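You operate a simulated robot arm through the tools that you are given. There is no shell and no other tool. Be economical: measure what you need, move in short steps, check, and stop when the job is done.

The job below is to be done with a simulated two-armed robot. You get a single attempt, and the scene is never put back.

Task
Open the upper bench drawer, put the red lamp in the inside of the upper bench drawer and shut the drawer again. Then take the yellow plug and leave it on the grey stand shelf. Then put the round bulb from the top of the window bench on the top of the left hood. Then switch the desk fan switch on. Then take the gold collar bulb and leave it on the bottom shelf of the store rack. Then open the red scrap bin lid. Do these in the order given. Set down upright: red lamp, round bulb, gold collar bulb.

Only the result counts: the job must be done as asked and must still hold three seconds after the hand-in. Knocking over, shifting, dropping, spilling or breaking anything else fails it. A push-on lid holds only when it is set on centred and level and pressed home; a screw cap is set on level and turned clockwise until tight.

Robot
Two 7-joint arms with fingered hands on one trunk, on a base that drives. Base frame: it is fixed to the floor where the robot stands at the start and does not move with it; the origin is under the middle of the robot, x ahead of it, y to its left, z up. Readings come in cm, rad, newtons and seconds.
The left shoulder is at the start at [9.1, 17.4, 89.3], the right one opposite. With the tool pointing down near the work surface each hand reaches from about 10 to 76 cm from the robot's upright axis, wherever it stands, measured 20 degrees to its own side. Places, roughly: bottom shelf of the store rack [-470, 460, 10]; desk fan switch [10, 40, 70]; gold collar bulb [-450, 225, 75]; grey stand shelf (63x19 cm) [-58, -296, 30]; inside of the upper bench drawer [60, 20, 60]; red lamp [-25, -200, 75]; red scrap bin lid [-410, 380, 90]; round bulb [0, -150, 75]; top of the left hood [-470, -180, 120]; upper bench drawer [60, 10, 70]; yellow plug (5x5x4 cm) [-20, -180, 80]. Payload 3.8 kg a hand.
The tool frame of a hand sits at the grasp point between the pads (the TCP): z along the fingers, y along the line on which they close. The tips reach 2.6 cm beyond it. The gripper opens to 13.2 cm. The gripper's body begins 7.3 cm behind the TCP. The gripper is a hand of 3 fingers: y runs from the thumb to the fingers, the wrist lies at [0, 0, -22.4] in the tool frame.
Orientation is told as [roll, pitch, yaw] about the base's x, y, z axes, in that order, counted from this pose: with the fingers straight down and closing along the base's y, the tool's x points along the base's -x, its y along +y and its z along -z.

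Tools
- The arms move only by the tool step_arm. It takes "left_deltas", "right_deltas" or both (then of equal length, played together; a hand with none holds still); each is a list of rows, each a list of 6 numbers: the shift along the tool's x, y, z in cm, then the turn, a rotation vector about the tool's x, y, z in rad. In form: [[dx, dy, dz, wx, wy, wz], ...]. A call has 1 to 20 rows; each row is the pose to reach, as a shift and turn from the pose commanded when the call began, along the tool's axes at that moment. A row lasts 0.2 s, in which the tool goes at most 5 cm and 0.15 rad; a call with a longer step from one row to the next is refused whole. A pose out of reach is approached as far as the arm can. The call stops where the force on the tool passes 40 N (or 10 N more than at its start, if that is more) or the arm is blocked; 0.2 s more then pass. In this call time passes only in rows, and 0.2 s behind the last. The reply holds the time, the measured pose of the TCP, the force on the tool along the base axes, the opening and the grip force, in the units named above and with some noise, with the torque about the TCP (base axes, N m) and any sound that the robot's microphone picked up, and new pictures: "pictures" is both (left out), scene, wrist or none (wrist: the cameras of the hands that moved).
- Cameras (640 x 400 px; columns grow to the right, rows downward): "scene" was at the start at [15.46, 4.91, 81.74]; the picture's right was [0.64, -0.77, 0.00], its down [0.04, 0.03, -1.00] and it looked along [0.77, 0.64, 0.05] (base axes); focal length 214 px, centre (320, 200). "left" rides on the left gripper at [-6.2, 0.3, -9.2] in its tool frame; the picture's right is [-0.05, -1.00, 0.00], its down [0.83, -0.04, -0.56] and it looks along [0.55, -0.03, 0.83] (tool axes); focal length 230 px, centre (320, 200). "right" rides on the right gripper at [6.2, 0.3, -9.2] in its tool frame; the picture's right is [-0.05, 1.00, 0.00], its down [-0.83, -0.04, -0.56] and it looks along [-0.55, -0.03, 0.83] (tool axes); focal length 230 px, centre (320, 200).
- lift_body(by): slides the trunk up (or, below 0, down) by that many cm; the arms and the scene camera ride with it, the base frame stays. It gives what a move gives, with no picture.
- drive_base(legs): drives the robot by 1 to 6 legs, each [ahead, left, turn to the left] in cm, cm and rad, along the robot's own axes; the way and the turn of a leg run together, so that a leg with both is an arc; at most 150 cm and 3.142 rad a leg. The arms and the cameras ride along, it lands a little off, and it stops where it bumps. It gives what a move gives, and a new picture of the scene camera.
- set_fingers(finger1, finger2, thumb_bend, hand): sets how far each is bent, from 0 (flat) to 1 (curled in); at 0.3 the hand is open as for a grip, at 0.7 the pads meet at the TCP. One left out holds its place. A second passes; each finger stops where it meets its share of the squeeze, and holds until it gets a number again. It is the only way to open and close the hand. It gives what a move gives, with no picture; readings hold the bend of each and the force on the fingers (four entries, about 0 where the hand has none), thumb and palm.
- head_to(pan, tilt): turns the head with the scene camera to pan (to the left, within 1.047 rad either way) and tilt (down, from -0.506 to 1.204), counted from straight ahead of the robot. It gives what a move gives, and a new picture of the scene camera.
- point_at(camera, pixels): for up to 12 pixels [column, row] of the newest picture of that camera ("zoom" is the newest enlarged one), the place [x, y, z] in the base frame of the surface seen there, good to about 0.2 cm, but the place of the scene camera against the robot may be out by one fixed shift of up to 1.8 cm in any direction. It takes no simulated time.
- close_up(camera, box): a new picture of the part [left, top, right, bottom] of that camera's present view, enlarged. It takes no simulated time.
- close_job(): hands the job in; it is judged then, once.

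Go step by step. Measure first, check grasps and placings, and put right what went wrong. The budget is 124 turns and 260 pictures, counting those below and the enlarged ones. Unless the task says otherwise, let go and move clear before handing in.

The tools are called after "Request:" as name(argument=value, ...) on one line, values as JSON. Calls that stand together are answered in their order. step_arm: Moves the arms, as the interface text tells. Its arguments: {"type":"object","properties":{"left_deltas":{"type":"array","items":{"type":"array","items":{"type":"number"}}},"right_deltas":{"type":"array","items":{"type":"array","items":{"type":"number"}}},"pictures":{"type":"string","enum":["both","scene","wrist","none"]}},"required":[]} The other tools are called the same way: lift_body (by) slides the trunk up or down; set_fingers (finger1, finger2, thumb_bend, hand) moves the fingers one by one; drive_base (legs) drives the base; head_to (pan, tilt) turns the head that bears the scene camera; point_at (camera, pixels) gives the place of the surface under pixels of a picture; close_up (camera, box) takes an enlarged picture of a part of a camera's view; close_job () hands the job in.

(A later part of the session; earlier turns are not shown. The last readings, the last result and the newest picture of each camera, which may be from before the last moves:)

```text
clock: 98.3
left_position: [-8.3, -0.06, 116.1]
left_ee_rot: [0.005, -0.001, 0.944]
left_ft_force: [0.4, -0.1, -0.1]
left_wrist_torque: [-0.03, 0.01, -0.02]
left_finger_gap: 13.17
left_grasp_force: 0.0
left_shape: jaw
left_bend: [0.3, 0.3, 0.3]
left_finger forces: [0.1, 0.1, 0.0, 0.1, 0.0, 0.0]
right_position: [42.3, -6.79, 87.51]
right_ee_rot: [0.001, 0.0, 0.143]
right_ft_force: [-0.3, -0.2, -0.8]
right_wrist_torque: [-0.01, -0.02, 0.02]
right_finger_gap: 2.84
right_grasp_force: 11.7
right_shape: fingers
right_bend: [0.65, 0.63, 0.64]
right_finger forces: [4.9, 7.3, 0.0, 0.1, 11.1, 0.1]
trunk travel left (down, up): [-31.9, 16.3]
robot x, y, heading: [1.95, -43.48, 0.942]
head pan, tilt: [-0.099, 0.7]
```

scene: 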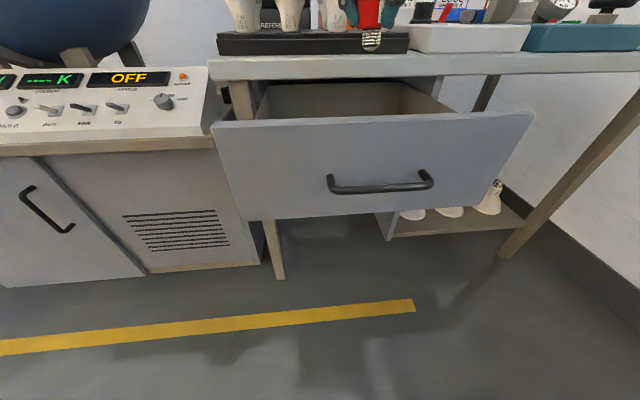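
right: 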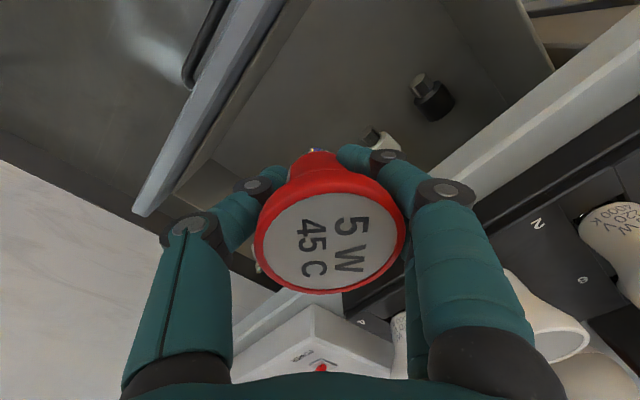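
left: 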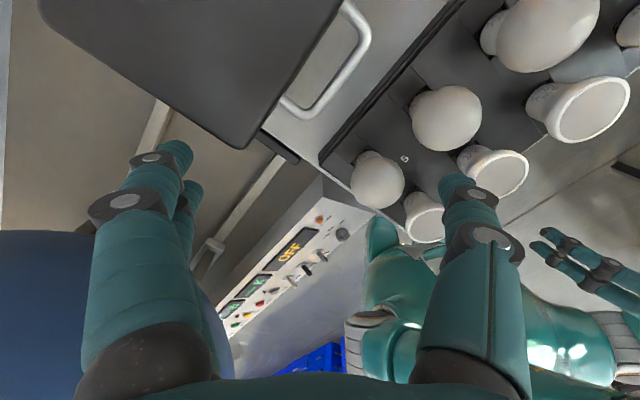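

The wrist view shows items already in the drawer: a black one at (433,98) and a white one at (385,140). I'll measure them and the drawer's floor and walls.

Request:
point_at(camera="right", pixels=[[433, 100], [415, 80], [385, 142], [370, 135], [330, 90], [260, 100], [220, 165], [215, 100], [480, 60], [450, 160], [320, 148], [240, 200]])

Request:
close_up(camera="right", box=[160, 0, 560, 250])

```text
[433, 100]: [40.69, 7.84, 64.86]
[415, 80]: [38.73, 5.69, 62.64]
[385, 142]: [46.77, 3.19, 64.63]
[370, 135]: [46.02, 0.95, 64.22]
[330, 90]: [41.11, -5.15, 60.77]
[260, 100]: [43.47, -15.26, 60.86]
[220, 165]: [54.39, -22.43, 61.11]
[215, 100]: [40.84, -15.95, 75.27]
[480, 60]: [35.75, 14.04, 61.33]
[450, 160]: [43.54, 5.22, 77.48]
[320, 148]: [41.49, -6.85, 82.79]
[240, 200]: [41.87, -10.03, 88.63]
```

```text
1.60 times, centred on (360, 125) of right
```

zoom: 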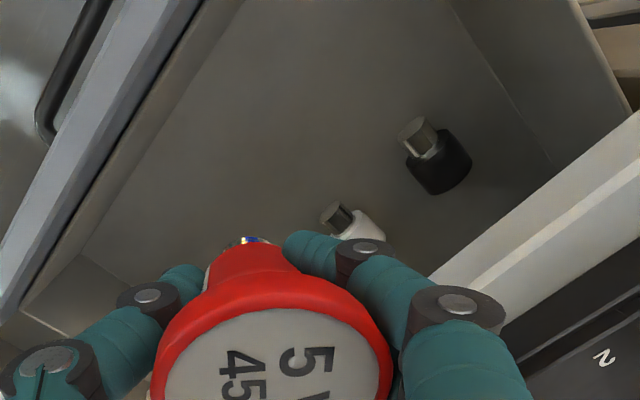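

Floor is z≈60.8 and the items sit at f≈28–31, clear of my spot at f 19.4, s 40.5. I'll shift slightly and lower to just above the floor.

Request:
step_arm(right_deltas=[[-1.7, -1.57, 0, 0, 0, 0], [-1.7, -1.57, 4, 0, 0, 0], [-1.7, -1.57, 8, 0, 0, 0], [-1.7, -1.57, 12, 0, 0, 0], [-1.7, -1.57, 16, 0, 0, 0], [-1.7, -1.57, 19, 0, 0, 0], [-1.7, -1.57, 20.7, 0, 0, 0]], pictures="both")

```text
clock: 99.9
left_position: [-8.4, -0.04, 116.16]
left_ee_rot: [0.002, 0.0, 0.945]
left_ft_force: [0.5, 0.2, -0.3]
left_wrist_torque: [-0.01, 0.0, 0.01]
left_finger_gap: 13.2
left_grasp_force: 0.0
left_shape: jaw
left_bend: [0.3, 0.3, 0.3]
left_finger forces: [0.0, 0.1, 0.0, 0.1, 0.1, 0.1]
right_position: [44.03, -8.07, 66.63]
right_ee_rot: [0.002, 0.0, 0.142]
right_ft_force: [-0.3, -0.2, 0.1]
right_wrist_torque: [0.01, 0.03, 0.0]
right_finger_gap: 2.83
right_grasp_force: 11.9
right_shape: fingers
right_bend: [0.65, 0.63, 0.64]
right_finger forces: [4.8, 7.3, 0.0, 0.1, 11.2, 0.0]
trunk travel left (down, up): [-31.9, 16.3]
robot x, y, heading: [2.29, -43.64, 0.943]
head pan, tilt: [-0.099, 0.7]
```

scene: 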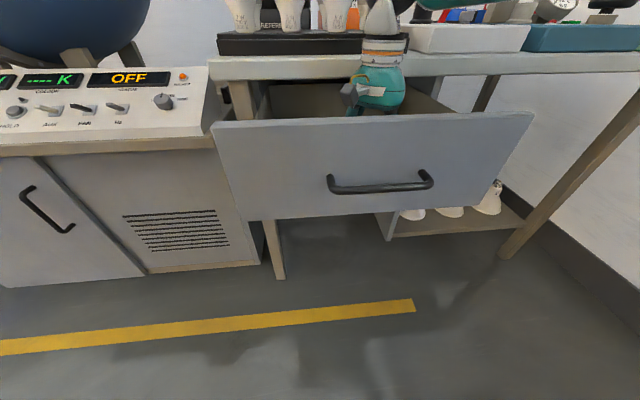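
right: 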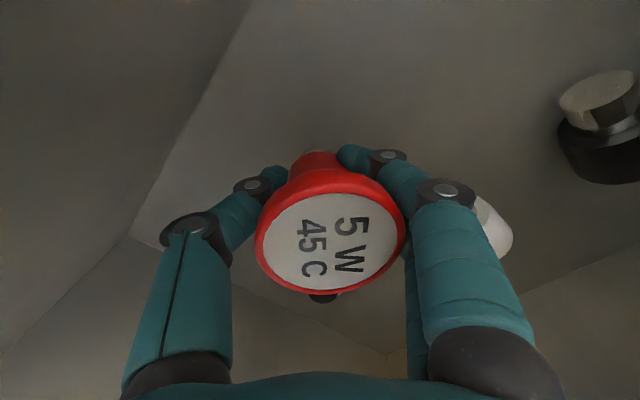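

Something dark shows behind the lamp at (322,298) and the white bulb at (495,232). I'll measure how near they are before the last bit down.

Request:
point_at(camera="right", pixels=[[322, 299], [495, 235], [485, 210], [600, 140], [300, 100], [360, 320], [250, 320]])

Request:
close_up(camera="right", box=[220, 120, 540, 320])

```text
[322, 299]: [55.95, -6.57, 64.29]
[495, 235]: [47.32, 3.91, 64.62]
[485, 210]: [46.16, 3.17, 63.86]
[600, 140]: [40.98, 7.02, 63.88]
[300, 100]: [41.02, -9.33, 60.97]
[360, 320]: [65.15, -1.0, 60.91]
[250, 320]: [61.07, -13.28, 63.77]
```

```text
2.00 times, centred on (380, 220) of right
```

zoom: 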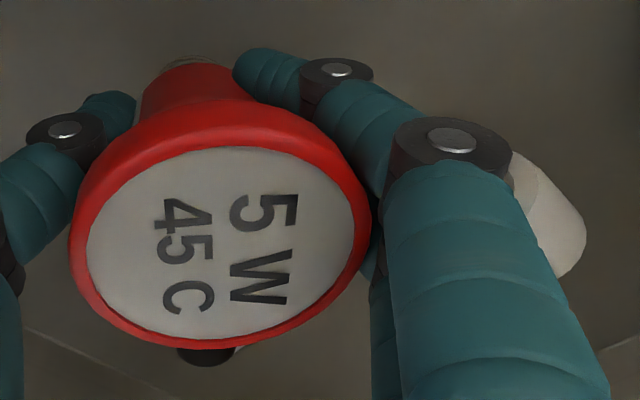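

The nearest item is about 11 cm off, so there's room. I'll ease down 1 cm in small steps and watch the vertical force.

Request:
step_arm(right_deltas=[[0, 0, 0.4, 0, 0, 0], [0, 0, 0.7, 0, 0, 0], [0, 0, 0.9, 0, 0, 0]], pictures="none")

```text
clock: 100.7
left_position: [-8.45, -0.25, 116.25]
left_ee_rot: [0.001, -0.002, 0.944]
left_ft_force: [-0.3, -0.1, 0.0]
left_wrist_torque: [0.0, 0.01, -0.02]
left_finger_gap: 13.19
left_grasp_force: 0.0
left_shape: jaw
left_bend: [0.3, 0.3, 0.3]
left_finger forces: [0.1, 0.1, 0.0, 0.0, 0.0, 0.0]
right_position: [44.2, -7.96, 66.08]
right_ee_rot: [0.006, -0.004, 0.142]
right_ft_force: [1.7, -1.7, 18.5]
right_wrist_torque: [-0.02, -0.11, 0.01]
right_finger_gap: 2.6
right_grasp_force: 14.6
right_shape: fingers
right_bend: [0.67, 0.64, 0.65]
right_finger forces: [5.0, 9.6, 0.0, 0.0, 13.9, 0.0]
trunk travel left (down, up): [-31.9, 16.3]
robot x, y, heading: [1.8, -43.47, 0.946]
head pan, tilt: [-0.099, 0.7]
```

Contact at 18 N. I'll relieve the press by 0.35 cm, then open the fingers a little at a time.

Request:
step_arm(right_deltas=[[0, 0, -0.35, 0, 0, 0]], pictures="none")

Request:
set_fingers(hand="right", finger1=0.6, finger2=0.6, thumb_bend=0.6)

Request:
set_fingers(hand="right", finger1=0.48, finger2=0.48, thumb_bend=0.48)

Request:
close_up(camera="right", box=[0, 0, 640, 400])

```text
clock: 101.1
left_position: [-8.42, -0.2, 116.08]
left_ee_rot: [0.003, 0.0, 0.947]
left_ft_force: [0.9, 0.6, -0.2]
left_wrist_torque: [-0.01, 0.0, 0.02]
left_finger_gap: 13.16
left_grasp_force: 0.0
left_shape: jaw
left_bend: [0.3, 0.3, 0.3]
left_finger forces: [0.0, 0.0, 0.1, 0.0, 0.0, 0.0]
right_position: [44.03, -7.97, 66.15]
right_ee_rot: [0.002, 0.002, 0.142]
right_ft_force: [0.9, -0.1, 6.7]
right_wrist_torque: [0.04, -0.06, 0.01]
right_finger_gap: 2.63
right_grasp_force: 13.5
right_shape: fingers
right_bend: [0.66, 0.63, 0.65]
right_finger forces: [5.3, 9.3, 0.1, 0.0, 12.2, 0.0]
trunk travel left (down, up): [-31.9, 16.3]
robot x, y, heading: [2.11, -43.2, 0.943]
head pan, tilt: [-0.099, 0.7]
```

```text
clock: 102.1
left_position: [-8.41, -0.15, 116.08]
left_ee_rot: [0.0, -0.002, 0.944]
left_ft_force: [0.5, -0.1, 1.0]
left_wrist_torque: [0.0, 0.02, -0.02]
left_finger_gap: 13.19
left_grasp_force: 0.0
left_shape: jaw
left_bend: [0.3, 0.3, 0.3]
left_finger forces: [0.0, 0.0, 0.0, 0.0, 0.0, 0.1]
right_position: [44.14, -8.0, 66.15]
right_ee_rot: [0.002, 0.0, 0.141]
right_ft_force: [0.0, -0.3, -0.7]
right_wrist_torque: [-0.02, 0.02, -0.01]
right_finger_gap: 3.54
right_grasp_force: 0.5
right_shape: fingers
right_bend: [0.6, 0.59, 0.6]
right_finger forces: [0.0, 0.6, 0.1, 0.0, 0.7, 0.1]
trunk travel left (down, up): [-31.9, 16.3]
robot x, y, heading: [1.98, -43.57, 0.941]
head pan, tilt: [-0.099, 0.7]
```

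```text
clock: 103.1
left_position: [-8.32, -0.17, 116.14]
left_ee_rot: [0.001, 0.0, 0.946]
left_ft_force: [-0.4, 0.0, 0.2]
left_wrist_torque: [0.02, -0.04, -0.03]
left_finger_gap: 13.19
left_grasp_force: 0.1
left_shape: jaw
left_bend: [0.3, 0.3, 0.3]
left_finger forces: [0.0, 0.1, 0.0, 0.0, 0.0, 0.0]
right_position: [44.08, -8.06, 66.26]
right_ee_rot: [0.002, -0.001, 0.144]
right_ft_force: [0.5, 0.2, -0.1]
right_wrist_torque: [-0.03, 0.01, 0.04]
right_finger_gap: 7.41
right_grasp_force: 0.0
right_shape: fingers
right_bend: [0.48, 0.48, 0.48]
right_finger forces: [0.0, 0.1, 0.0, 0.0, 0.0, 0.0]
trunk travel left (down, up): [-31.9, 16.3]
robot x, y, heading: [2.0, -43.55, 0.942]
head pan, tilt: [-0.099, 0.7]
```

```text
1.00 times, centred on (320, 200) of right (not enlarged: the box is as wide or as high as the picture)
```

zoom: 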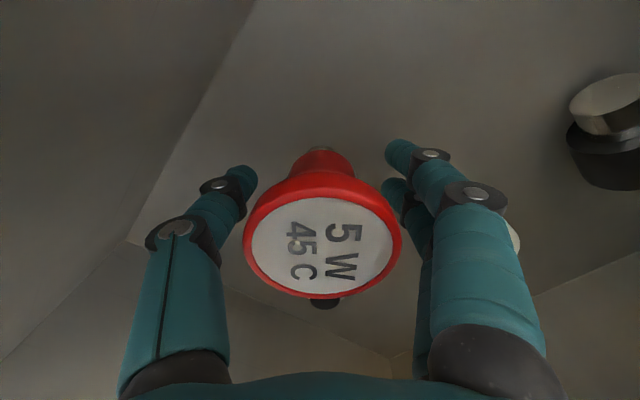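

The lamp stands freely on its cap. I'll raise the right hand straight out and shift the base right 20 cm so the left hand can push the drawer shut with closed fingers.

Request:
step_arm(right_deltas=[[0, 0, -2, 0, 0, 0], [0, 0, -4, 0, 0, 0], [0, 0, -7, 0, 0, 0], [0, 0, -11, 0, 0, 0], [0, 0, -15, 0, 0, 0], [0, 0, -19, 0, 0, 0]], pictures="wrist")

Request:
set_fingers(hand="left", finger1=0.7, finger2=0.7, thumb_bend=0.7)

Request:
drive_base(legs=[[0, -20, 0]])

```text
clock: 104.5
left_position: [-8.44, -0.0, 116.19]
left_ee_rot: [0.001, 0.0, 0.944]
left_ft_force: [-0.1, -1.0, 0.4]
left_wrist_torque: [-0.02, 0.01, -0.02]
left_finger_gap: 13.19
left_grasp_force: 0.0
left_shape: jaw
left_bend: [0.3, 0.3, 0.3]
left_finger forces: [0.0, 0.0, 0.1, 0.0, 0.0, 0.0]
right_position: [44.02, -8.17, 85.3]
right_ee_rot: [0.002, 0.001, 0.142]
right_ft_force: [-0.7, -1.2, 0.3]
right_wrist_torque: [0.0, 0.05, 0.02]
right_finger_gap: 7.4
right_grasp_force: 0.2
right_shape: fingers
right_bend: [0.48, 0.48, 0.48]
right_finger forces: [0.0, 0.0, 0.0, 0.1, 0.0, 0.0]
trunk travel left (down, up): [-31.9, 16.3]
robot x, y, heading: [2.02, -42.85, 0.944]
head pan, tilt: [-0.099, 0.7]
```

right: 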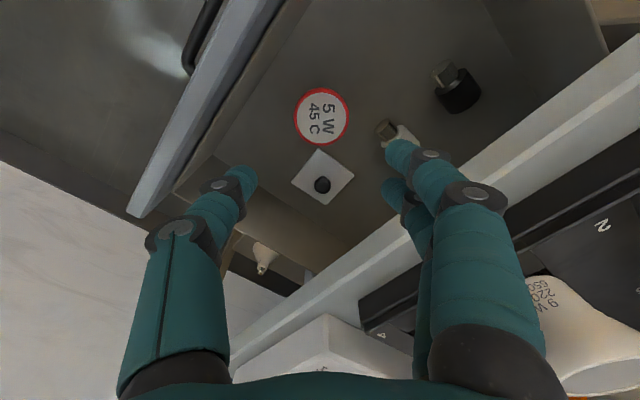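

```text
clock: 105.5
left_position: [-8.46, -0.1, 116.17]
left_ee_rot: [0.001, -0.001, 0.945]
left_ft_force: [0.3, 0.3, -0.1]
left_wrist_torque: [0.01, 0.01, -0.01]
left_finger_gap: 0.61
left_grasp_force: 0.0
left_shape: fingers
left_bend: [0.7, 0.7, 0.7]
left_finger forces: [0.1, 0.1, 0.1, 0.1, 0.1, 0.1]
right_position: [44.04, -7.94, 85.43]
right_ee_rot: [0.002, 0.0, 0.142]
right_ft_force: [-0.3, -0.6, -1.1]
right_wrist_torque: [0.01, -0.03, -0.02]
right_finger_gap: 7.39
right_grasp_force: 0.0
right_shape: fingers
right_bend: [0.48, 0.48, 0.48]
right_finger forces: [0.0, 0.1, 0.0, 0.0, 0.0, 0.1]
trunk travel left (down, up): [-31.9, 16.3]
robot x, y, heading: [2.08, -43.35, 0.94]
head pan, tilt: [-0.099, 0.7]
```

```text
clock: 107.9
left_position: [7.86, -11.98, 116.16]
left_ee_rot: [0.003, 0.0, 0.945]
left_ft_force: [-0.2, -0.1, -0.2]
left_wrist_torque: [-0.03, 0.02, 0.03]
left_finger_gap: 0.64
left_grasp_force: 0.0
left_shape: fingers
left_bend: [0.7, 0.7, 0.7]
left_finger forces: [0.0, 0.0, 0.0, 0.0, 0.1, 0.1]
right_position: [60.32, -19.84, 85.21]
right_ee_rot: [-0.001, -0.001, 0.142]
right_ft_force: [0.2, -0.3, 0.1]
right_wrist_torque: [0.01, -0.01, 0.01]
right_finger_gap: 7.4
right_grasp_force: 0.0
right_shape: fingers
right_bend: [0.48, 0.48, 0.48]
right_finger forces: [0.1, 0.1, 0.0, 0.1, 0.0, 0.0]
trunk travel left (down, up): [-31.9, 16.3]
robot x, y, heading: [17.99, -55.13, 0.946]
head pan, tilt: [-0.099, 0.7]
```

scene: 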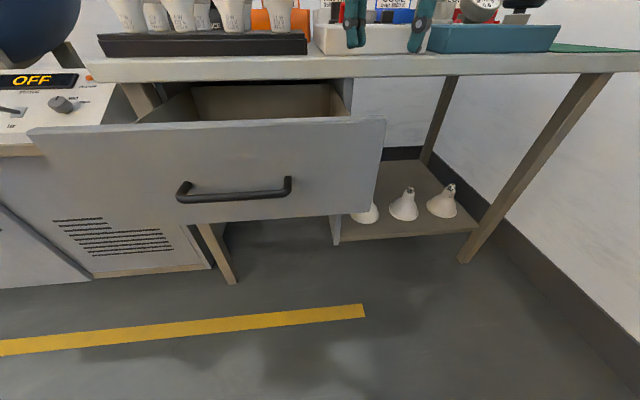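

The lamp stands at (320,116) in the wrist view. Now I'll bring the closed left hand, pitched forward, to just in front of the drawer face above the handle.

Request:
step_arm(left_deltas=[[-0.8, -1.9, 3.2, 0, -0.069, 0], [-1.5, -3.8, 6.4, 0, -0.138, 0], [-2.3, -5.7, 9.6, 0, -0.208, 0], [-3.1, -7.6, 12.8, 0, -0.277, 0], [-3.9, -9.5, 16, 0, -0.346, 0], [-4.6, -11.4, 19.2, 0, -0.415, 0], [-5.4, -13.2, 22.5, 0, -0.485, 0], [-6.2, -15.1, 25.7, 0, -0.554, 0], [-7, -17, 28.9, 0, -0.623, 0], [-7.7, -18.9, 32.1, 0, -0.692, 0], [-8.5, -20.8, 35.3, 0, -0.762, 0], [-9.3, -22.7, 38.5, 0, -0.831, 0], [-10, -24.6, 41.7, 0, -0.9, 0]], pictures="both")

```text
clock: 110.9
left_position: [37.49, -5.83, 94.49]
left_ee_rot: [0.248, -1.445, 0.81]
left_ft_force: [-0.6, -0.1, -0.1]
left_wrist_torque: [-0.03, 0.0, -0.01]
left_finger_gap: 0.52
left_grasp_force: 0.1
left_shape: fingers
left_bend: [0.7, 0.7, 0.7]
left_finger forces: [0.0, 0.0, 0.0, 0.0, 0.1, 0.1]
left hand out of reach, approached as far as the arm can: row 5, 6, 7, 8, 9, 10, 11, 12, 13
right_position: [60.24, -19.8, 85.37]
right_ee_rot: [0.004, 0.0, 0.142]
right_ft_force: [0.2, -0.1, -0.1]
right_wrist_torque: [0.01, -0.04, 0.0]
right_finger_gap: 7.4
right_grasp_force: 0.0
right_shape: fingers
right_bend: [0.48, 0.48, 0.48]
right_finger forces: [0.1, 0.1, 0.0, 0.0, 0.0, 0.0]
trunk travel left (down, up): [-31.9, 16.3]
robot x, y, heading: [18.36, -55.33, 0.939]
head pan, tilt: [-0.099, 0.7]
stopped in row 13 (left hand): the arm was blocked; the commanded pose is now the measured one
```

scene: 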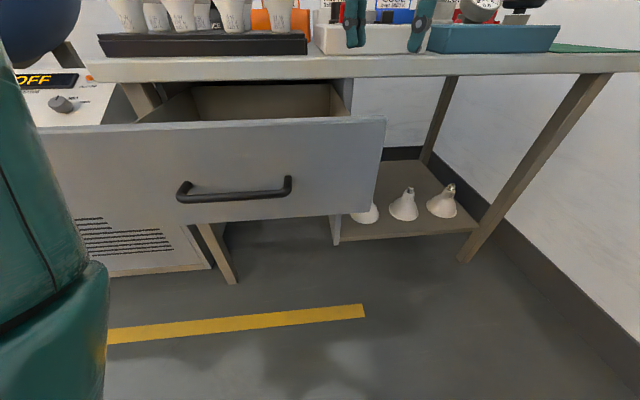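
left: 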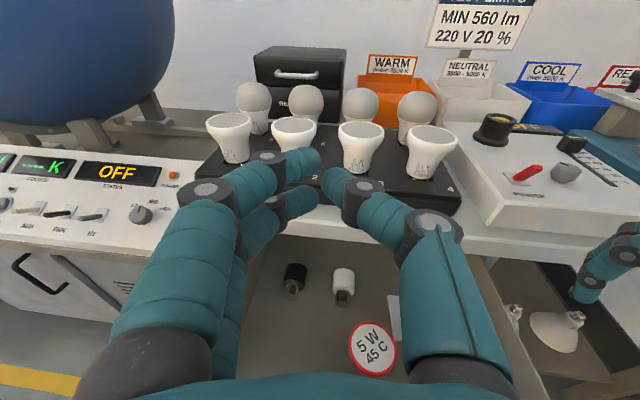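

The left hand ended near-horizontal above the drawer with no contact; the arm can't fold that close. I'll back the base 20 cm and look at the state again.

Request:
drive_base(legs=[[-20, 0, 0]])

Request:
lift_body(by=-6)

```text
clock: 112.5
left_position: [25.8, -21.78, 94.5]
left_ee_rot: [0.258, -1.445, 0.8]
left_ft_force: [-0.2, -0.3, 0.2]
left_wrist_torque: [-0.02, -0.01, 0.03]
left_finger_gap: 0.55
left_grasp_force: 0.0
left_shape: fingers
left_bend: [0.7, 0.7, 0.7]
left_finger forces: [0.1, 0.0, 0.0, 0.0, 0.0, 0.0]
right_position: [48.74, -35.96, 85.3]
right_ee_rot: [0.004, -0.001, 0.14]
right_ft_force: [-0.2, 0.4, 0.4]
right_wrist_torque: [-0.01, -0.02, 0.01]
right_finger_gap: 7.39
right_grasp_force: 0.1
right_shape: fingers
right_bend: [0.48, 0.48, 0.48]
right_finger forces: [0.1, 0.0, 0.1, 0.1, 0.1, 0.0]
trunk travel left (down, up): [-31.9, 16.3]
robot x, y, heading: [6.71, -71.57, 0.947]
head pan, tilt: [-0.099, 0.7]
```

scene: 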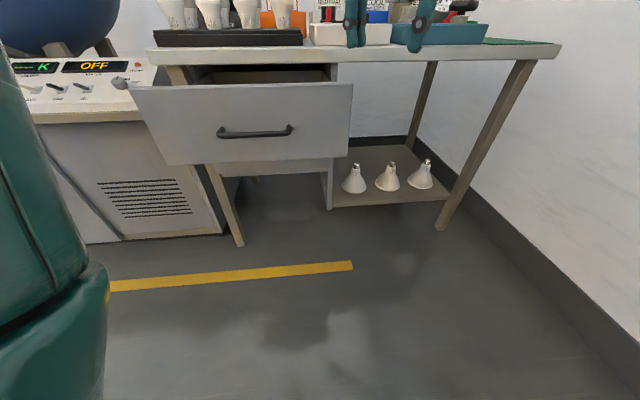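

```text
clock: 113.5
left_position: [25.45, -20.5, 87.25]
left_ee_rot: [0.871, -1.389, 0.214]
left_ft_force: [0.1, 0.4, -0.1]
left_wrist_torque: [-0.03, 0.01, 0.01]
left_finger_gap: 0.55
left_grasp_force: 0.1
left_shape: fingers
left_bend: [0.7, 0.7, 0.7]
left_finger forces: [0.0, 0.0, 0.0, 0.1, 0.1, 0.0]
right_position: [48.67, -36.01, 79.26]
right_ee_rot: [0.004, 0.0, 0.139]
right_ft_force: [-0.2, 0.4, 0.6]
right_wrist_torque: [0.0, 0.0, -0.01]
right_finger_gap: 7.42
right_grasp_force: 0.0
right_shape: fingers
right_bend: [0.48, 0.48, 0.48]
right_finger forces: [0.1, 0.0, 0.1, 0.0, 0.1, 0.0]
trunk travel left (down, up): [-25.9, 22.3]
robot x, y, heading: [6.67, -71.42, 0.944]
head pan, tilt: [-0.099, 0.7]
```

The left fist now points forward nearly horizontally at [25.4,-20.5,87.3] — good for pushing. I'll lower it to z≈72 in front of the drawer, above the handle.

Request:
step_arm(left_deltas=[[3, -1.5, 0.2, 0, 0, 0], [6, -3, 0.4, 0, 0, 0], [9, -4.5, 0.6, 0, 0, 0], [12, -6, 0.8, 0, 0, 0], [14.4, -7.4, 1, 0, 0, 0]], pictures="both")

```text
clock: 114.0
left_position: [26.7, -21.31, 83.76]
left_ee_rot: [1.147, -1.367, -0.068]
left_ft_force: [0.3, 0.5, 0.8]
left_wrist_torque: [-0.02, 0.01, 0.01]
left_finger_gap: 0.56
left_grasp_force: 0.0
left_shape: fingers
left_bend: [0.7, 0.7, 0.7]
left_finger forces: [0.0, 0.1, 0.0, 0.0, 0.1, 0.0]
right_position: [48.64, -35.93, 79.28]
right_ee_rot: [-0.002, -0.001, 0.141]
right_ft_force: [-0.2, -0.1, -0.6]
right_wrist_torque: [-0.01, -0.01, -0.03]
right_finger_gap: 7.42
right_grasp_force: 0.1
right_shape: fingers
right_bend: [0.48, 0.48, 0.48]
right_finger forces: [0.0, 0.0, 0.1, 0.0, 0.0, 0.0]
trunk travel left (down, up): [-25.9, 22.3]
robot x, y, heading: [6.55, -71.54, 0.947]
head pan, tilt: [-0.099, 0.7]
stopped in row 2 (left hand): the arm was blocked; the commanded pose is now the measured one
```

scene: 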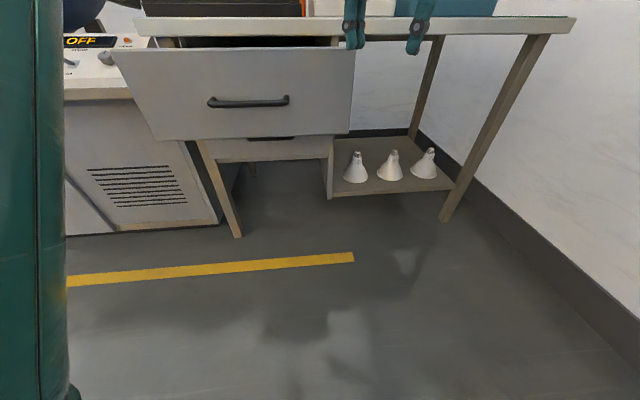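
left: 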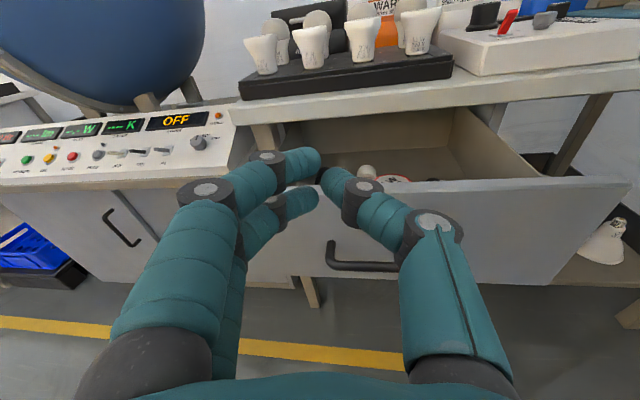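

The left arm is blocked by its own posture, so I'll use the right hand instead: close it, shift the base left 18 cm, and pitch its fingers forward in front of the drawer face.

Request:
set_fingers(hand="right", finger1=0.7, finger2=0.7, thumb_bend=0.7)

Request:
drive_base(legs=[[0, 18, 0]])

Request:
step_arm(right_deltas=[[0, 0, 0, -0.09, -0.087, 0], [0, 0, 0, -0.18, -0.174, 0], [0, 0, 0, -0.27, -0.261, 0], [0, 0, 0, -0.36, -0.348, 0], [-1, 1, 1.5, -0.45, -0.434, 0], [-2, 2, 3, -0.54, -0.521, 0], [-3, 3, 4.5, -0.63, -0.608, 0], [-3.6, 3.6, 5.7, -0.719, -0.695, 0]], pictures="both")

```text
clock: 115.0
left_position: [26.66, -21.25, 83.73]
left_ee_rot: [1.139, -1.369, -0.064]
left_ft_force: [-0.2, 0.2, -0.9]
left_wrist_torque: [0.03, 0.01, 0.02]
left_finger_gap: 0.55
left_grasp_force: 0.0
left_shape: fingers
left_bend: [0.7, 0.7, 0.7]
left_finger forces: [0.0, 0.0, 0.0, 0.0, 0.1, 0.0]
right_position: [48.72, -36.0, 79.24]
right_ee_rot: [0.002, 0.0, 0.138]
right_ft_force: [-0.2, 0.6, -0.5]
right_wrist_torque: [-0.04, 0.02, 0.0]
right_finger_gap: 0.63
right_grasp_force: 0.1
right_shape: fingers
right_bend: [0.7, 0.7, 0.7]
right_finger forces: [0.0, 0.1, 0.1, 0.0, 0.0, 0.0]
trunk travel left (down, up): [-25.9, 22.3]
robot x, y, heading: [6.48, -71.32, 0.943]
head pan, tilt: [-0.099, 0.7]
```

```text
clock: 117.2
left_position: [12.22, -10.72, 83.58]
left_ee_rot: [1.136, -1.366, -0.057]
left_ft_force: [-0.2, -0.1, 0.4]
left_wrist_torque: [0.01, 0.01, 0.03]
left_finger_gap: 0.54
left_grasp_force: 0.0
left_shape: fingers
left_bend: [0.7, 0.7, 0.7]
left_finger forces: [0.0, 0.0, 0.0, 0.1, 0.0, 0.0]
right_position: [34.23, -25.53, 79.23]
right_ee_rot: [0.003, -0.001, 0.14]
right_ft_force: [0.0, 0.3, 1.0]
right_wrist_torque: [-0.02, 0.01, 0.01]
right_finger_gap: 0.64
right_grasp_force: 0.0
right_shape: fingers
right_bend: [0.7, 0.7, 0.7]
right_finger forces: [0.0, 0.0, 0.0, 0.1, 0.0, 0.1]
trunk travel left (down, up): [-25.9, 22.3]
robot x, y, heading: [-7.91, -60.8, 0.94]
head pan, tilt: [-0.099, 0.7]
```

scene: 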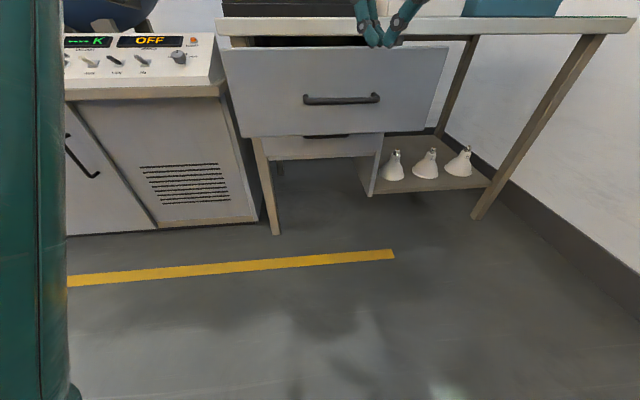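

```text
clock: 119.0
left_position: [12.17, -10.68, 83.75]
left_ee_rot: [1.142, -1.367, -0.064]
left_ft_force: [-0.2, 0.5, 0.7]
left_wrist_torque: [0.03, -0.04, -0.07]
left_finger_gap: 0.57
left_grasp_force: 0.1
left_shape: fingers
left_bend: [0.7, 0.7, 0.7]
left_finger forces: [0.0, 0.1, 0.0, 0.1, 0.1, 0.0]
right_position: [37.29, -21.38, 73.63]
right_ee_rot: [0.848, -0.626, -0.148]
right_ft_force: [0.1, -0.5, -0.4]
right_wrist_torque: [0.0, 0.01, 0.02]
right_finger_gap: 0.6
right_grasp_force: 0.0
right_shape: fingers
right_bend: [0.7, 0.7, 0.7]
right_finger forces: [0.0, 0.0, 0.1, 0.0, 0.0, 0.1]
trunk travel left (down, up): [-25.9, 22.3]
robot x, y, heading: [-7.85, -60.67, 0.942]
head pan, tilt: [-0.099, 0.7]
```

scene: 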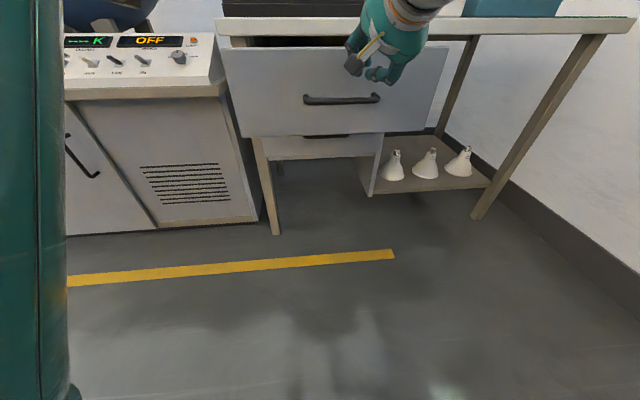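
right: 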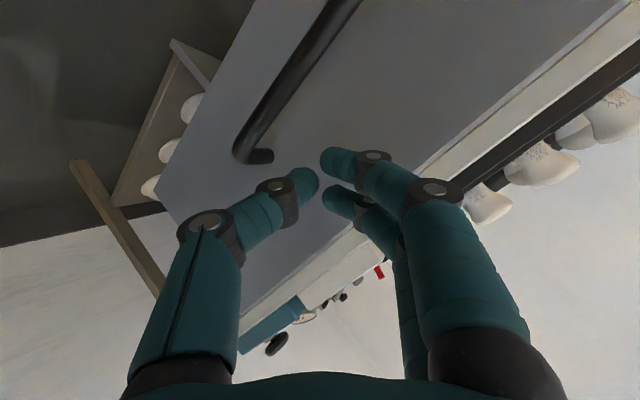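

The right fist is poised in front of the face above the handle (f 4.6, s 42.7). I'll push gently along the drawer axis at about 5 cm/s.

Request:
step_arm(right_deltas=[[-0.41, 0.42, 0.93, 0, 0, 0], [-0.82, 0.84, 1.86, 0, 0, 0], [-1.24, 1.27, 2.79, 0, 0, 0], [-1.65, 1.69, 3.71, 0, 0, 0], [-2.06, 2.11, 4.64, 0, 0, 0], [-2.47, 2.53, 5.57, 0, 0, 0], [-2.88, 2.95, 6.5, 0, 0, 0], [-3.3, 3.38, 7.43, 0, 0, 0], [-3.71, 3.8, 8.36, 0, 0, 0], [-4.12, 4.22, 9.29, 0, 0, 0], [-4.53, 4.64, 10.21, 0, 0, 0], [-4.94, 5.06, 11.14, 0, 0, 0], [-5.36, 5.49, 12.07, 0, 0, 0], [-5.77, 5.91, 13, 0, 0, 0], [-6.18, 6.33, 13.93, 0, 0, 0], [-6.59, 6.75, 14.86, 0, 0, 0], [-7, 7.17, 15.79, 0, 0, 0], [-7.42, 7.6, 16.71, 0, 0, 0], [-7.83, 8.02, 17.64, 0, 0, 0], [-8.24, 8.44, 18.57, 0, 0, 0]], pictures="both")

```text
clock: 123.2
left_position: [12.16, -10.76, 83.72]
left_ee_rot: [1.138, -1.366, -0.064]
left_ft_force: [0.4, 0.2, -0.5]
left_wrist_torque: [0.04, -0.03, -0.01]
left_finger_gap: 0.56
left_grasp_force: 0.0
left_shape: fingers
left_bend: [0.7, 0.7, 0.7]
left_finger forces: [0.1, 0.1, 0.0, 0.0, 0.0, 0.0]
right_position: [50.31, -3.55, 73.57]
right_ee_rot: [0.845, -0.625, -0.147]
right_ft_force: [-0.5, 0.4, 0.2]
right_wrist_torque: [0.0, 0.01, 0.02]
right_finger_gap: 0.61
right_grasp_force: 0.0
right_shape: fingers
right_bend: [0.7, 0.7, 0.7]
right_finger forces: [0.0, 0.0, 0.0, 0.0, 0.0, 0.0]
trunk travel left (down, up): [-25.9, 22.3]
robot x, y, heading: [-7.7, -60.77, 0.942]
head pan, tilt: [-0.099, 0.7]
```

scene: 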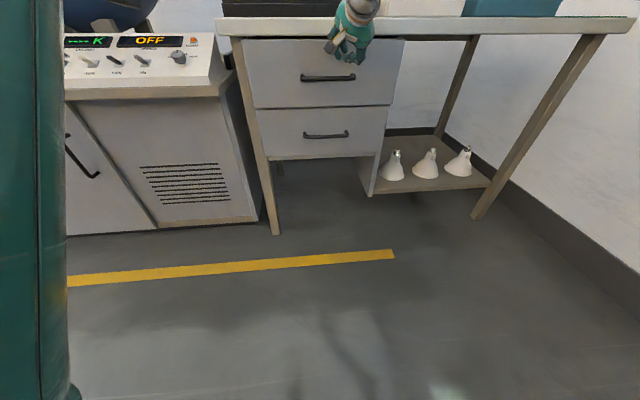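
right: 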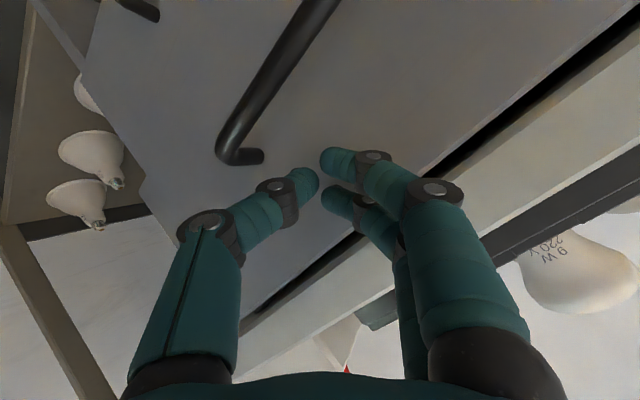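

Nearly shut and no resisting force left. I'll push the last few centimetres until it meets the stop.

Request:
step_arm(right_deltas=[[-0.3, 0.31, 0.68, 0, 0, 0], [-0.6, 0.61, 1.35, 0, 0, 0], [-0.9, 0.92, 2.03, 0, 0, 0], [-1.2, 1.23, 2.7, 0, 0, 0], [-1.5, 1.53, 3.38, 0, 0, 0], [-1.7, 1.73, 3.8, 0, 0, 0]], pictures="scene")

Request:
close_up(camera="scene", box=[200, 0, 460, 170])

Request:
point_at(camera="scene", pixels=[[260, 70], [390, 70], [280, 130], [370, 130], [290, 95]])

```text
clock: 124.2
left_position: [12.22, -10.93, 83.8]
left_ee_rot: [1.147, -1.367, -0.073]
left_ft_force: [0.1, -0.9, 0.0]
left_wrist_torque: [-0.01, -0.01, 0.0]
left_finger_gap: 0.56
left_grasp_force: 0.1
left_shape: fingers
left_bend: [0.7, 0.7, 0.7]
left_finger forces: [0.0, 0.0, 0.1, 0.1, 0.1, 0.0]
right_position: [51.31, -1.51, 72.62]
right_ee_rot: [0.827, -0.618, -0.13]
right_ft_force: [-6.3, -11.6, -6.3]
right_wrist_torque: [0.4, -0.36, 0.17]
right_finger_gap: 0.65
right_grasp_force: 7.4
right_shape: fingers
right_bend: [0.7, 0.71, 0.7]
right_finger forces: [0.0, 15.0, 0.1, 0.0, 0.1, 0.0]
trunk travel left (down, up): [-25.9, 22.3]
robot x, y, heading: [-7.73, -60.82, 0.945]
head pan, tilt: [-0.099, 0.7]
stopped in row 4 (right hand): the force on the tool passed its limit at 46 N (the readings are from after the stop); the commanded pose is now the measured one
```

scene: 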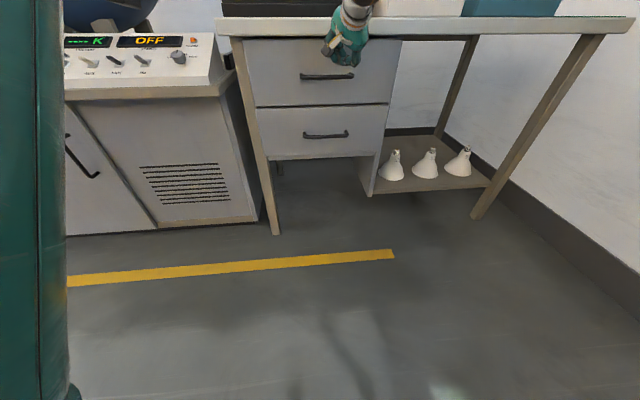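

```text
2.35 times, centred on (330, 85) of scene
```

zoom: 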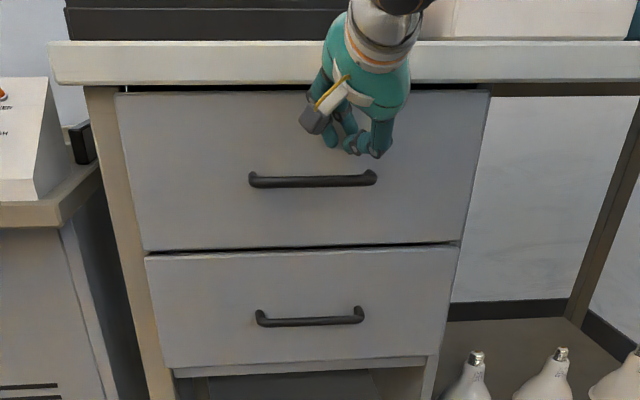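

```text
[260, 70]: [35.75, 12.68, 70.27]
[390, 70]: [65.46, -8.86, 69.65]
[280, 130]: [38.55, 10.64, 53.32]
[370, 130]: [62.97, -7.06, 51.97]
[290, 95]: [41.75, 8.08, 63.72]
```

The upper face is flush with the lower one (both f≈31.3): drawer shut. I'll withdraw the right hand along the pull axis and bring both arms back to tool-down carry poses.

Request:
step_arm(right_deltas=[[1.5, -1.54, -3.4, 0, 0, 0], [3, -3.1, -6.8, 0, 0, 0], [4.5, -4.6, -10.1, 0, 0, 0], [6, -6.15, -13.5, 0, 0, 0], [7.5, -7.7, -16.9, 0, 0, 0], [6.6, -6.8, -17.7, 0.09, 0.087, 0], [5.7, -5.9, -18.5, 0.18, 0.174, 0], [4.9, -5, -19.3, 0.27, 0.261, 0], [4, -4, -20.1, 0.36, 0.348, 0], [3.1, -3.1, -20.9, 0.45, 0.434, 0], [2.2, -2.2, -21.7, 0.54, 0.521, 0], [1.4, -1.3, -22.5, 0.63, 0.608, 0], [0.5, -0.4, -23.3, 0.719, 0.695, 0]], left_deltas=[[-1.3, 1.3, -0.9, 0.0185, 0.113, -0.003], [-2.6, 2.6, -1.8, 0.037, 0.226, -0.006], [-4, 3.9, -2.8, 0.056, 0.339, -0.009], [-5.3, 5.2, -3.7, 0.074, 0.451, -0.011], [-6.6, 6.5, -4.6, 0.093, 0.564, -0.014], [-7.9, 7.8, -5.5, 0.111, 0.677, -0.017], [-9.3, 9.2, -6.5, 0.13, 0.79, -0.02], [-10.6, 10.5, -7.4, 0.148, 0.903, -0.023], [-11.9, 11.8, -8.3, 0.167, 1.016, -0.026], [-13.2, 13.1, -9.2, 0.185, 1.128, -0.028], [-14.6, 14.4, -10.2, 0.204, 1.241, -0.031], [-15.9, 15.7, -11.1, 0.222, 1.354, -0.034], [-17.2, 17, -12, 0.241, 1.467, -0.037]], pictures="scene")

```text
clock: 127.0
left_position: [-4.42, -13.74, 104.76]
left_ee_rot: [0.001, 0.001, 0.944]
left_ft_force: [-0.2, -0.3, -0.5]
left_wrist_torque: [0.06, 0.05, 0.0]
left_finger_gap: 0.57
left_grasp_force: 0.1
left_shape: fingers
left_bend: [0.7, 0.7, 0.7]
left_finger forces: [0.0, 0.0, 0.0, 0.0, 0.0, 0.1]
left hand out of reach, approached as far as the arm can: row 2, 3, 4, 5, 6, 7, 8, 9, 10
right_position: [41.88, -23.04, 84.48]
right_ee_rot: [0.0, 0.008, 0.131]
right_ft_force: [0.5, -0.5, 0.2]
right_wrist_torque: [0.06, 0.0, -0.02]
right_finger_gap: 0.59
right_grasp_force: 0.0
right_shape: fingers
right_bend: [0.7, 0.7, 0.7]
right_finger forces: [0.1, 0.1, 0.0, 0.1, 0.0, 0.0]
right hand out of reach, approached as far as the arm can: row 13
trunk travel left (down, up): [-25.9, 22.3]
robot x, y, heading: [-7.33, -60.64, 0.939]
head pan, tilt: [-0.099, 0.7]
```

scene: 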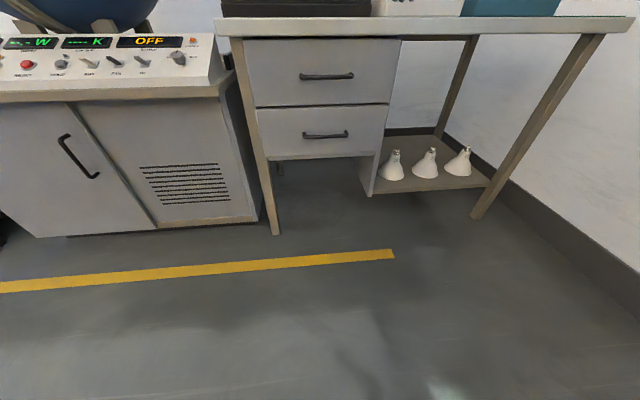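

Both arms are well-posed and the drawer stays shut. Next the yellow plug: I'll raise the trunk 8 cm, back along the window bench and turn to face it.

Request:
lift_body(by=8)

Request:
drive_base(legs=[[-89, 10, 0], [0, 0, -1.567]])

Request:
set_fingers(hand="right", finger1=0.42, finger2=0.42, thumb_bend=0.42)

Request:
head_to(pan=-0.1, tilt=0.5)

```text
clock: 128.1
left_position: [-4.58, -13.49, 112.62]
left_ee_rot: [0.0, 0.003, 0.946]
left_ft_force: [-0.6, -0.6, 0.7]
left_wrist_torque: [0.04, -0.01, 0.0]
left_finger_gap: 0.57
left_grasp_force: 0.1
left_shape: fingers
left_bend: [0.7, 0.7, 0.7]
left_finger forces: [0.1, 0.0, 0.1, 0.0, 0.0, 0.0]
right_position: [41.59, -23.39, 96.35]
right_ee_rot: [0.06, -0.054, 0.131]
right_ft_force: [-0.6, -0.1, 0.0]
right_wrist_torque: [0.01, 0.0, 0.0]
right_finger_gap: 0.61
right_grasp_force: 0.0
right_shape: fingers
right_bend: [0.7, 0.7, 0.7]
right_finger forces: [0.0, 0.1, 0.0, 0.0, 0.0, 0.1]
trunk travel left (down, up): [-33.9, 14.3]
robot x, y, heading: [-7.61, -60.75, 0.943]
head pan, tilt: [-0.099, 0.7]
```

```text
clock: 136.7
left_position: [-20.82, -130.15, 112.69]
left_ee_rot: [0.0, 0.001, -0.615]
left_ft_force: [0.1, -0.7, 0.2]
left_wrist_torque: [0.01, 0.0, -0.01]
left_finger_gap: 0.57
left_grasp_force: 0.0
left_shape: fingers
left_bend: [0.7, 0.7, 0.7]
left_finger forces: [0.1, 0.0, 0.0, 0.0, 0.1, 0.1]
right_position: [-30.09, -176.33, 96.49]
right_ee_rot: [0.062, -0.056, -1.43]
right_ft_force: [0.2, 1.3, -0.6]
right_wrist_torque: [-0.02, 0.0, 0.0]
right_finger_gap: 0.58
right_grasp_force: 0.0
right_shape: fingers
right_bend: [0.7, 0.7, 0.7]
right_finger forces: [0.0, 0.0, 0.0, 0.1, 0.0, 0.0]
trunk travel left (down, up): [-33.9, 14.3]
robot x, y, heading: [-67.86, -127.16, -0.617]
head pan, tilt: [-0.099, 0.7]
```

scene: 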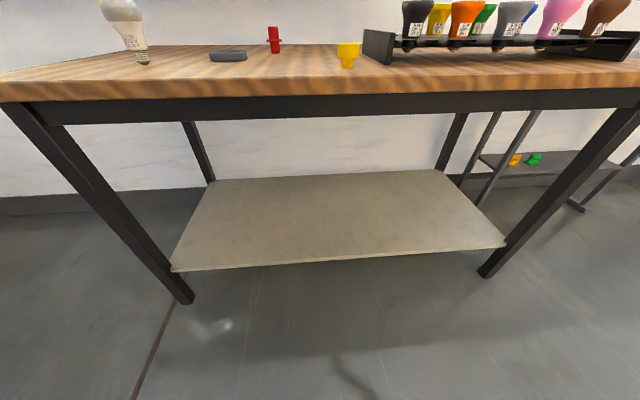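

```text
clock: 137.7
left_position: [-20.74, -130.23, 112.76]
left_ee_rot: [0.0, 0.001, -0.615]
left_ft_force: [0.7, -0.1, -0.1]
left_wrist_torque: [0.0, 0.01, -0.02]
left_finger_gap: 0.57
left_grasp_force: 0.1
left_shape: fingers
left_bend: [0.7, 0.7, 0.7]
left_finger forces: [0.0, 0.0, 0.0, 0.0, 0.1, 0.0]
right_position: [-29.99, -176.29, 96.43]
right_ee_rot: [0.062, -0.057, -1.43]
right_ft_force: [0.3, -0.1, 0.3]
right_wrist_torque: [0.0, 0.01, 0.0]
right_finger_gap: 9.43
right_grasp_force: 0.1
right_shape: fingers
right_bend: [0.42, 0.42, 0.42]
right_finger forces: [0.0, 0.0, 0.0, 0.0, 0.0, 0.0]
trunk travel left (down, up): [-33.9, 14.3]
robot x, y, heading: [-68.02, -127.34, -0.617]
head pan, tilt: [-0.099, 0.7]
```

```text
clock: 138.4
left_position: [-20.85, -130.07, 112.55]
left_ee_rot: [0.001, -0.001, -0.615]
left_ft_force: [0.4, 0.4, -0.6]
left_wrist_torque: [0.0, -0.02, -0.01]
left_finger_gap: 0.58
left_grasp_force: 0.1
left_shape: fingers
left_bend: [0.7, 0.7, 0.7]
left_finger forces: [0.1, 0.0, 0.2, 0.0, 0.1, 0.1]
right_position: [-30.01, -176.25, 96.5]
right_ee_rot: [0.061, -0.055, -1.428]
right_ft_force: [-0.5, -0.7, 0.3]
right_wrist_torque: [-0.01, 0.0, 0.02]
right_finger_gap: 9.44
right_grasp_force: 0.1
right_shape: fingers
right_bend: [0.42, 0.42, 0.42]
right_finger forces: [0.0, 0.1, 0.1, 0.0, 0.0, 0.0]
trunk travel left (down, up): [-33.9, 14.3]
robot x, y, heading: [-67.84, -127.59, -0.62]
head pan, tilt: [-0.099, 0.499]
```

scene: 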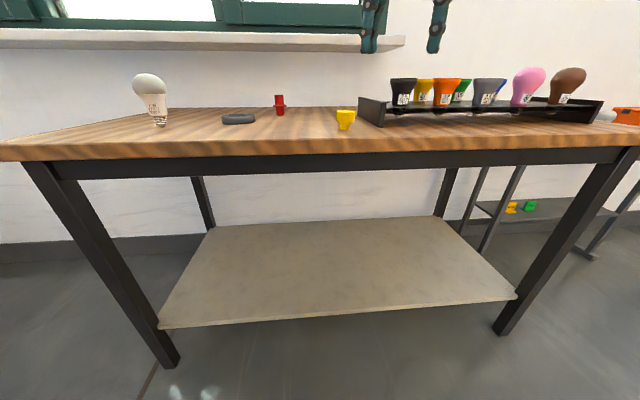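

The plug is at (345,119), about 8 cm ahead and 7 cm left of the hand. I'll shift the base that much, straighten the hand's slight tilt and check with the wrist camera.

Request:
drive_base(legs=[[8.1, 6.7, 0]])

Request:
step_arm(right_deltas=[[0, 0, 0, 0.061, 0.055, 0]], pictures="wrist")

```text
clock: 139.7
left_position: [-10.4, -129.52, 112.71]
left_ee_rot: [-0.001, 0.0, -0.616]
left_ft_force: [-0.3, -0.1, -0.2]
left_wrist_torque: [-0.01, 0.02, 0.0]
left_finger_gap: 0.59
left_grasp_force: 0.0
left_shape: fingers
left_bend: [0.7, 0.7, 0.7]
left_finger forces: [0.1, 0.0, 0.1, 0.0, 0.1, 0.0]
right_position: [-19.65, -175.73, 96.45]
right_ee_rot: [0.062, -0.055, -1.43]
right_ft_force: [-0.2, -0.3, -0.5]
right_wrist_torque: [-0.01, -0.01, -0.02]
right_finger_gap: 9.4
right_grasp_force: 0.1
right_shape: fingers
right_bend: [0.42, 0.42, 0.42]
right_finger forces: [0.0, 0.0, 0.0, 0.1, 0.0, 0.0]
trunk travel left (down, up): [-33.9, 14.3]
robot x, y, heading: [-57.85, -126.76, -0.619]
head pan, tilt: [-0.099, 0.499]
```

scene: 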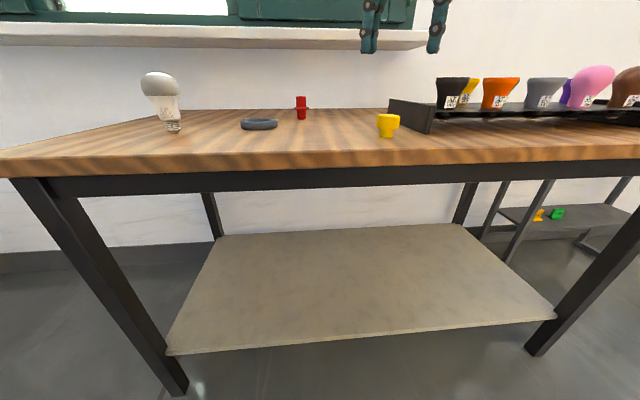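

```text
clock: 140.1
left_position: [-10.34, -129.48, 112.74]
left_ee_rot: [-0.002, -0.001, -0.615]
left_ft_force: [-0.1, 0.4, 0.2]
left_wrist_torque: [-0.03, 0.01, -0.03]
left_finger_gap: 0.56
left_grasp_force: 0.0
left_shape: fingers
left_bend: [0.7, 0.7, 0.7]
left_finger forces: [0.0, 0.1, 0.1, 0.1, 0.0, 0.1]
right_position: [-19.64, -175.6, 96.42]
right_ee_rot: [0.06, -0.054, -1.43]
right_ft_force: [-0.2, 0.4, 0.1]
right_wrist_torque: [0.01, 0.0, 0.01]
right_finger_gap: 9.44
right_grasp_force: 0.1
right_shape: fingers
right_bend: [0.42, 0.42, 0.42]
right_finger forces: [0.1, 0.0, 0.0, 0.0, 0.0, 0.1]
right hand out of reach, approached as far as the arm can: row 1
trunk travel left (down, up): [-33.9, 14.3]
robot x, y, heading: [-57.59, -126.54, -0.62]
head pan, tilt: [-0.099, 0.499]
```

right: 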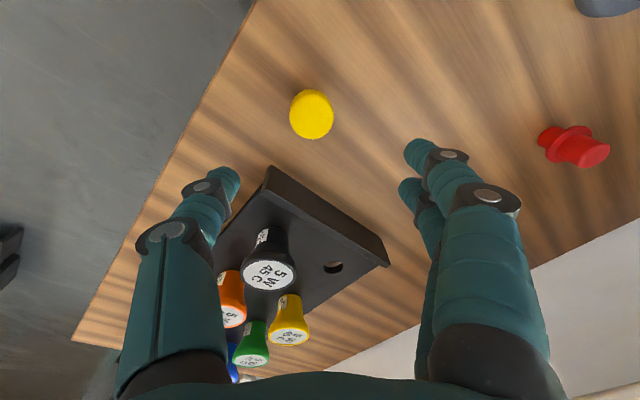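

Request:
point_at(camera="right", pixels=[[312, 113], [292, 113], [333, 113], [312, 92], [312, 136], [340, 150], [258, 250], [272, 180]])

```text
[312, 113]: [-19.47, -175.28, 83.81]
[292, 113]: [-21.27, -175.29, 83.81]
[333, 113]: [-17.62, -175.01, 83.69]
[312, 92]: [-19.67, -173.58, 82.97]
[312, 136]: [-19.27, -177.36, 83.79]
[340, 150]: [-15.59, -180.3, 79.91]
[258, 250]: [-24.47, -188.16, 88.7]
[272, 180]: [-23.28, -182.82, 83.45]
```

Plug centre is [-19.4,-175.3], top z 83.8, table 79.9. I'll descend to z≈82.8, straightening the tilt, and grip it.

Request:
step_arm(right_deltas=[[0.5, -0.1, 3.5, 0, 0, 0], [0.7, -0.2, 7, 0.03, 0.027, 0], [0.85, -0.4, 10.5, 0.061, 0.055, 0], [1.0, -0.54, 13.6, 0.061, 0.055, 0]], pictures="wrist")

Request:
set_fingers(hand="right", finger1=0.7, finger2=0.7, thumb_bend=0.7)

```text
clock: 141.1
left_position: [-10.36, -129.37, 112.66]
left_ee_rot: [0.0, 0.0, -0.617]
left_ft_force: [-0.5, -0.4, -0.2]
left_wrist_torque: [-0.01, 0.01, -0.01]
left_finger_gap: 0.58
left_grasp_force: 0.0
left_shape: fingers
left_bend: [0.7, 0.7, 0.7]
left_finger forces: [0.0, 0.0, 0.0, 0.0, 0.0, 0.0]
right_position: [-19.42, -175.33, 87.03]
right_ee_rot: [0.014, -0.008, -1.43]
right_ft_force: [0.5, 0.6, 0.3]
right_wrist_torque: [0.0, 0.0, 0.0]
right_finger_gap: 9.43
right_grasp_force: 0.1
right_shape: fingers
right_bend: [0.42, 0.42, 0.42]
right_finger forces: [0.0, 0.0, 0.0, 0.0, 0.0, 0.0]
right hand out of reach, approached as far as the arm can: row 3, 4
trunk travel left (down, up): [-33.9, 14.3]
robot x, y, heading: [-57.56, -126.94, -0.617]
head pan, tilt: [-0.099, 0.499]
```

right: 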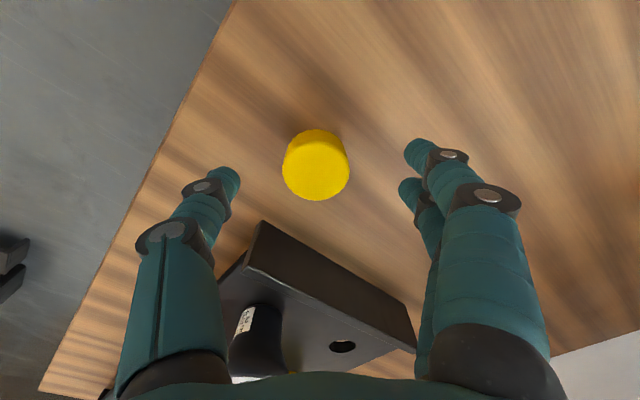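

```text
clock: 142.1
left_position: [-10.37, -129.54, 112.6]
left_ee_rot: [-0.001, 0.002, -0.616]
left_ft_force: [-0.5, 0.4, 0.1]
left_wrist_torque: [0.0, -0.02, -0.01]
left_finger_gap: 0.58
left_grasp_force: 0.0
left_shape: fingers
left_bend: [0.7, 0.7, 0.7]
left_finger forces: [0.1, 0.0, 0.1, 0.0, 0.0, 0.0]
right_position: [-19.39, -175.32, 87.15]
right_ee_rot: [0.011, -0.009, -1.428]
right_ft_force: [-0.2, 0.1, -0.2]
right_wrist_torque: [-0.01, 0.01, -0.03]
right_finger_gap: 0.64
right_grasp_force: 0.1
right_shape: fingers
right_bend: [0.7, 0.7, 0.7]
right_finger forces: [0.0, 0.1, 0.1, 0.0, 0.0, 0.1]
trunk travel left (down, up): [-33.9, 14.3]
robot x, y, heading: [-57.47, -126.5, -0.612]
head pan, tilt: [-0.099, 0.499]
```

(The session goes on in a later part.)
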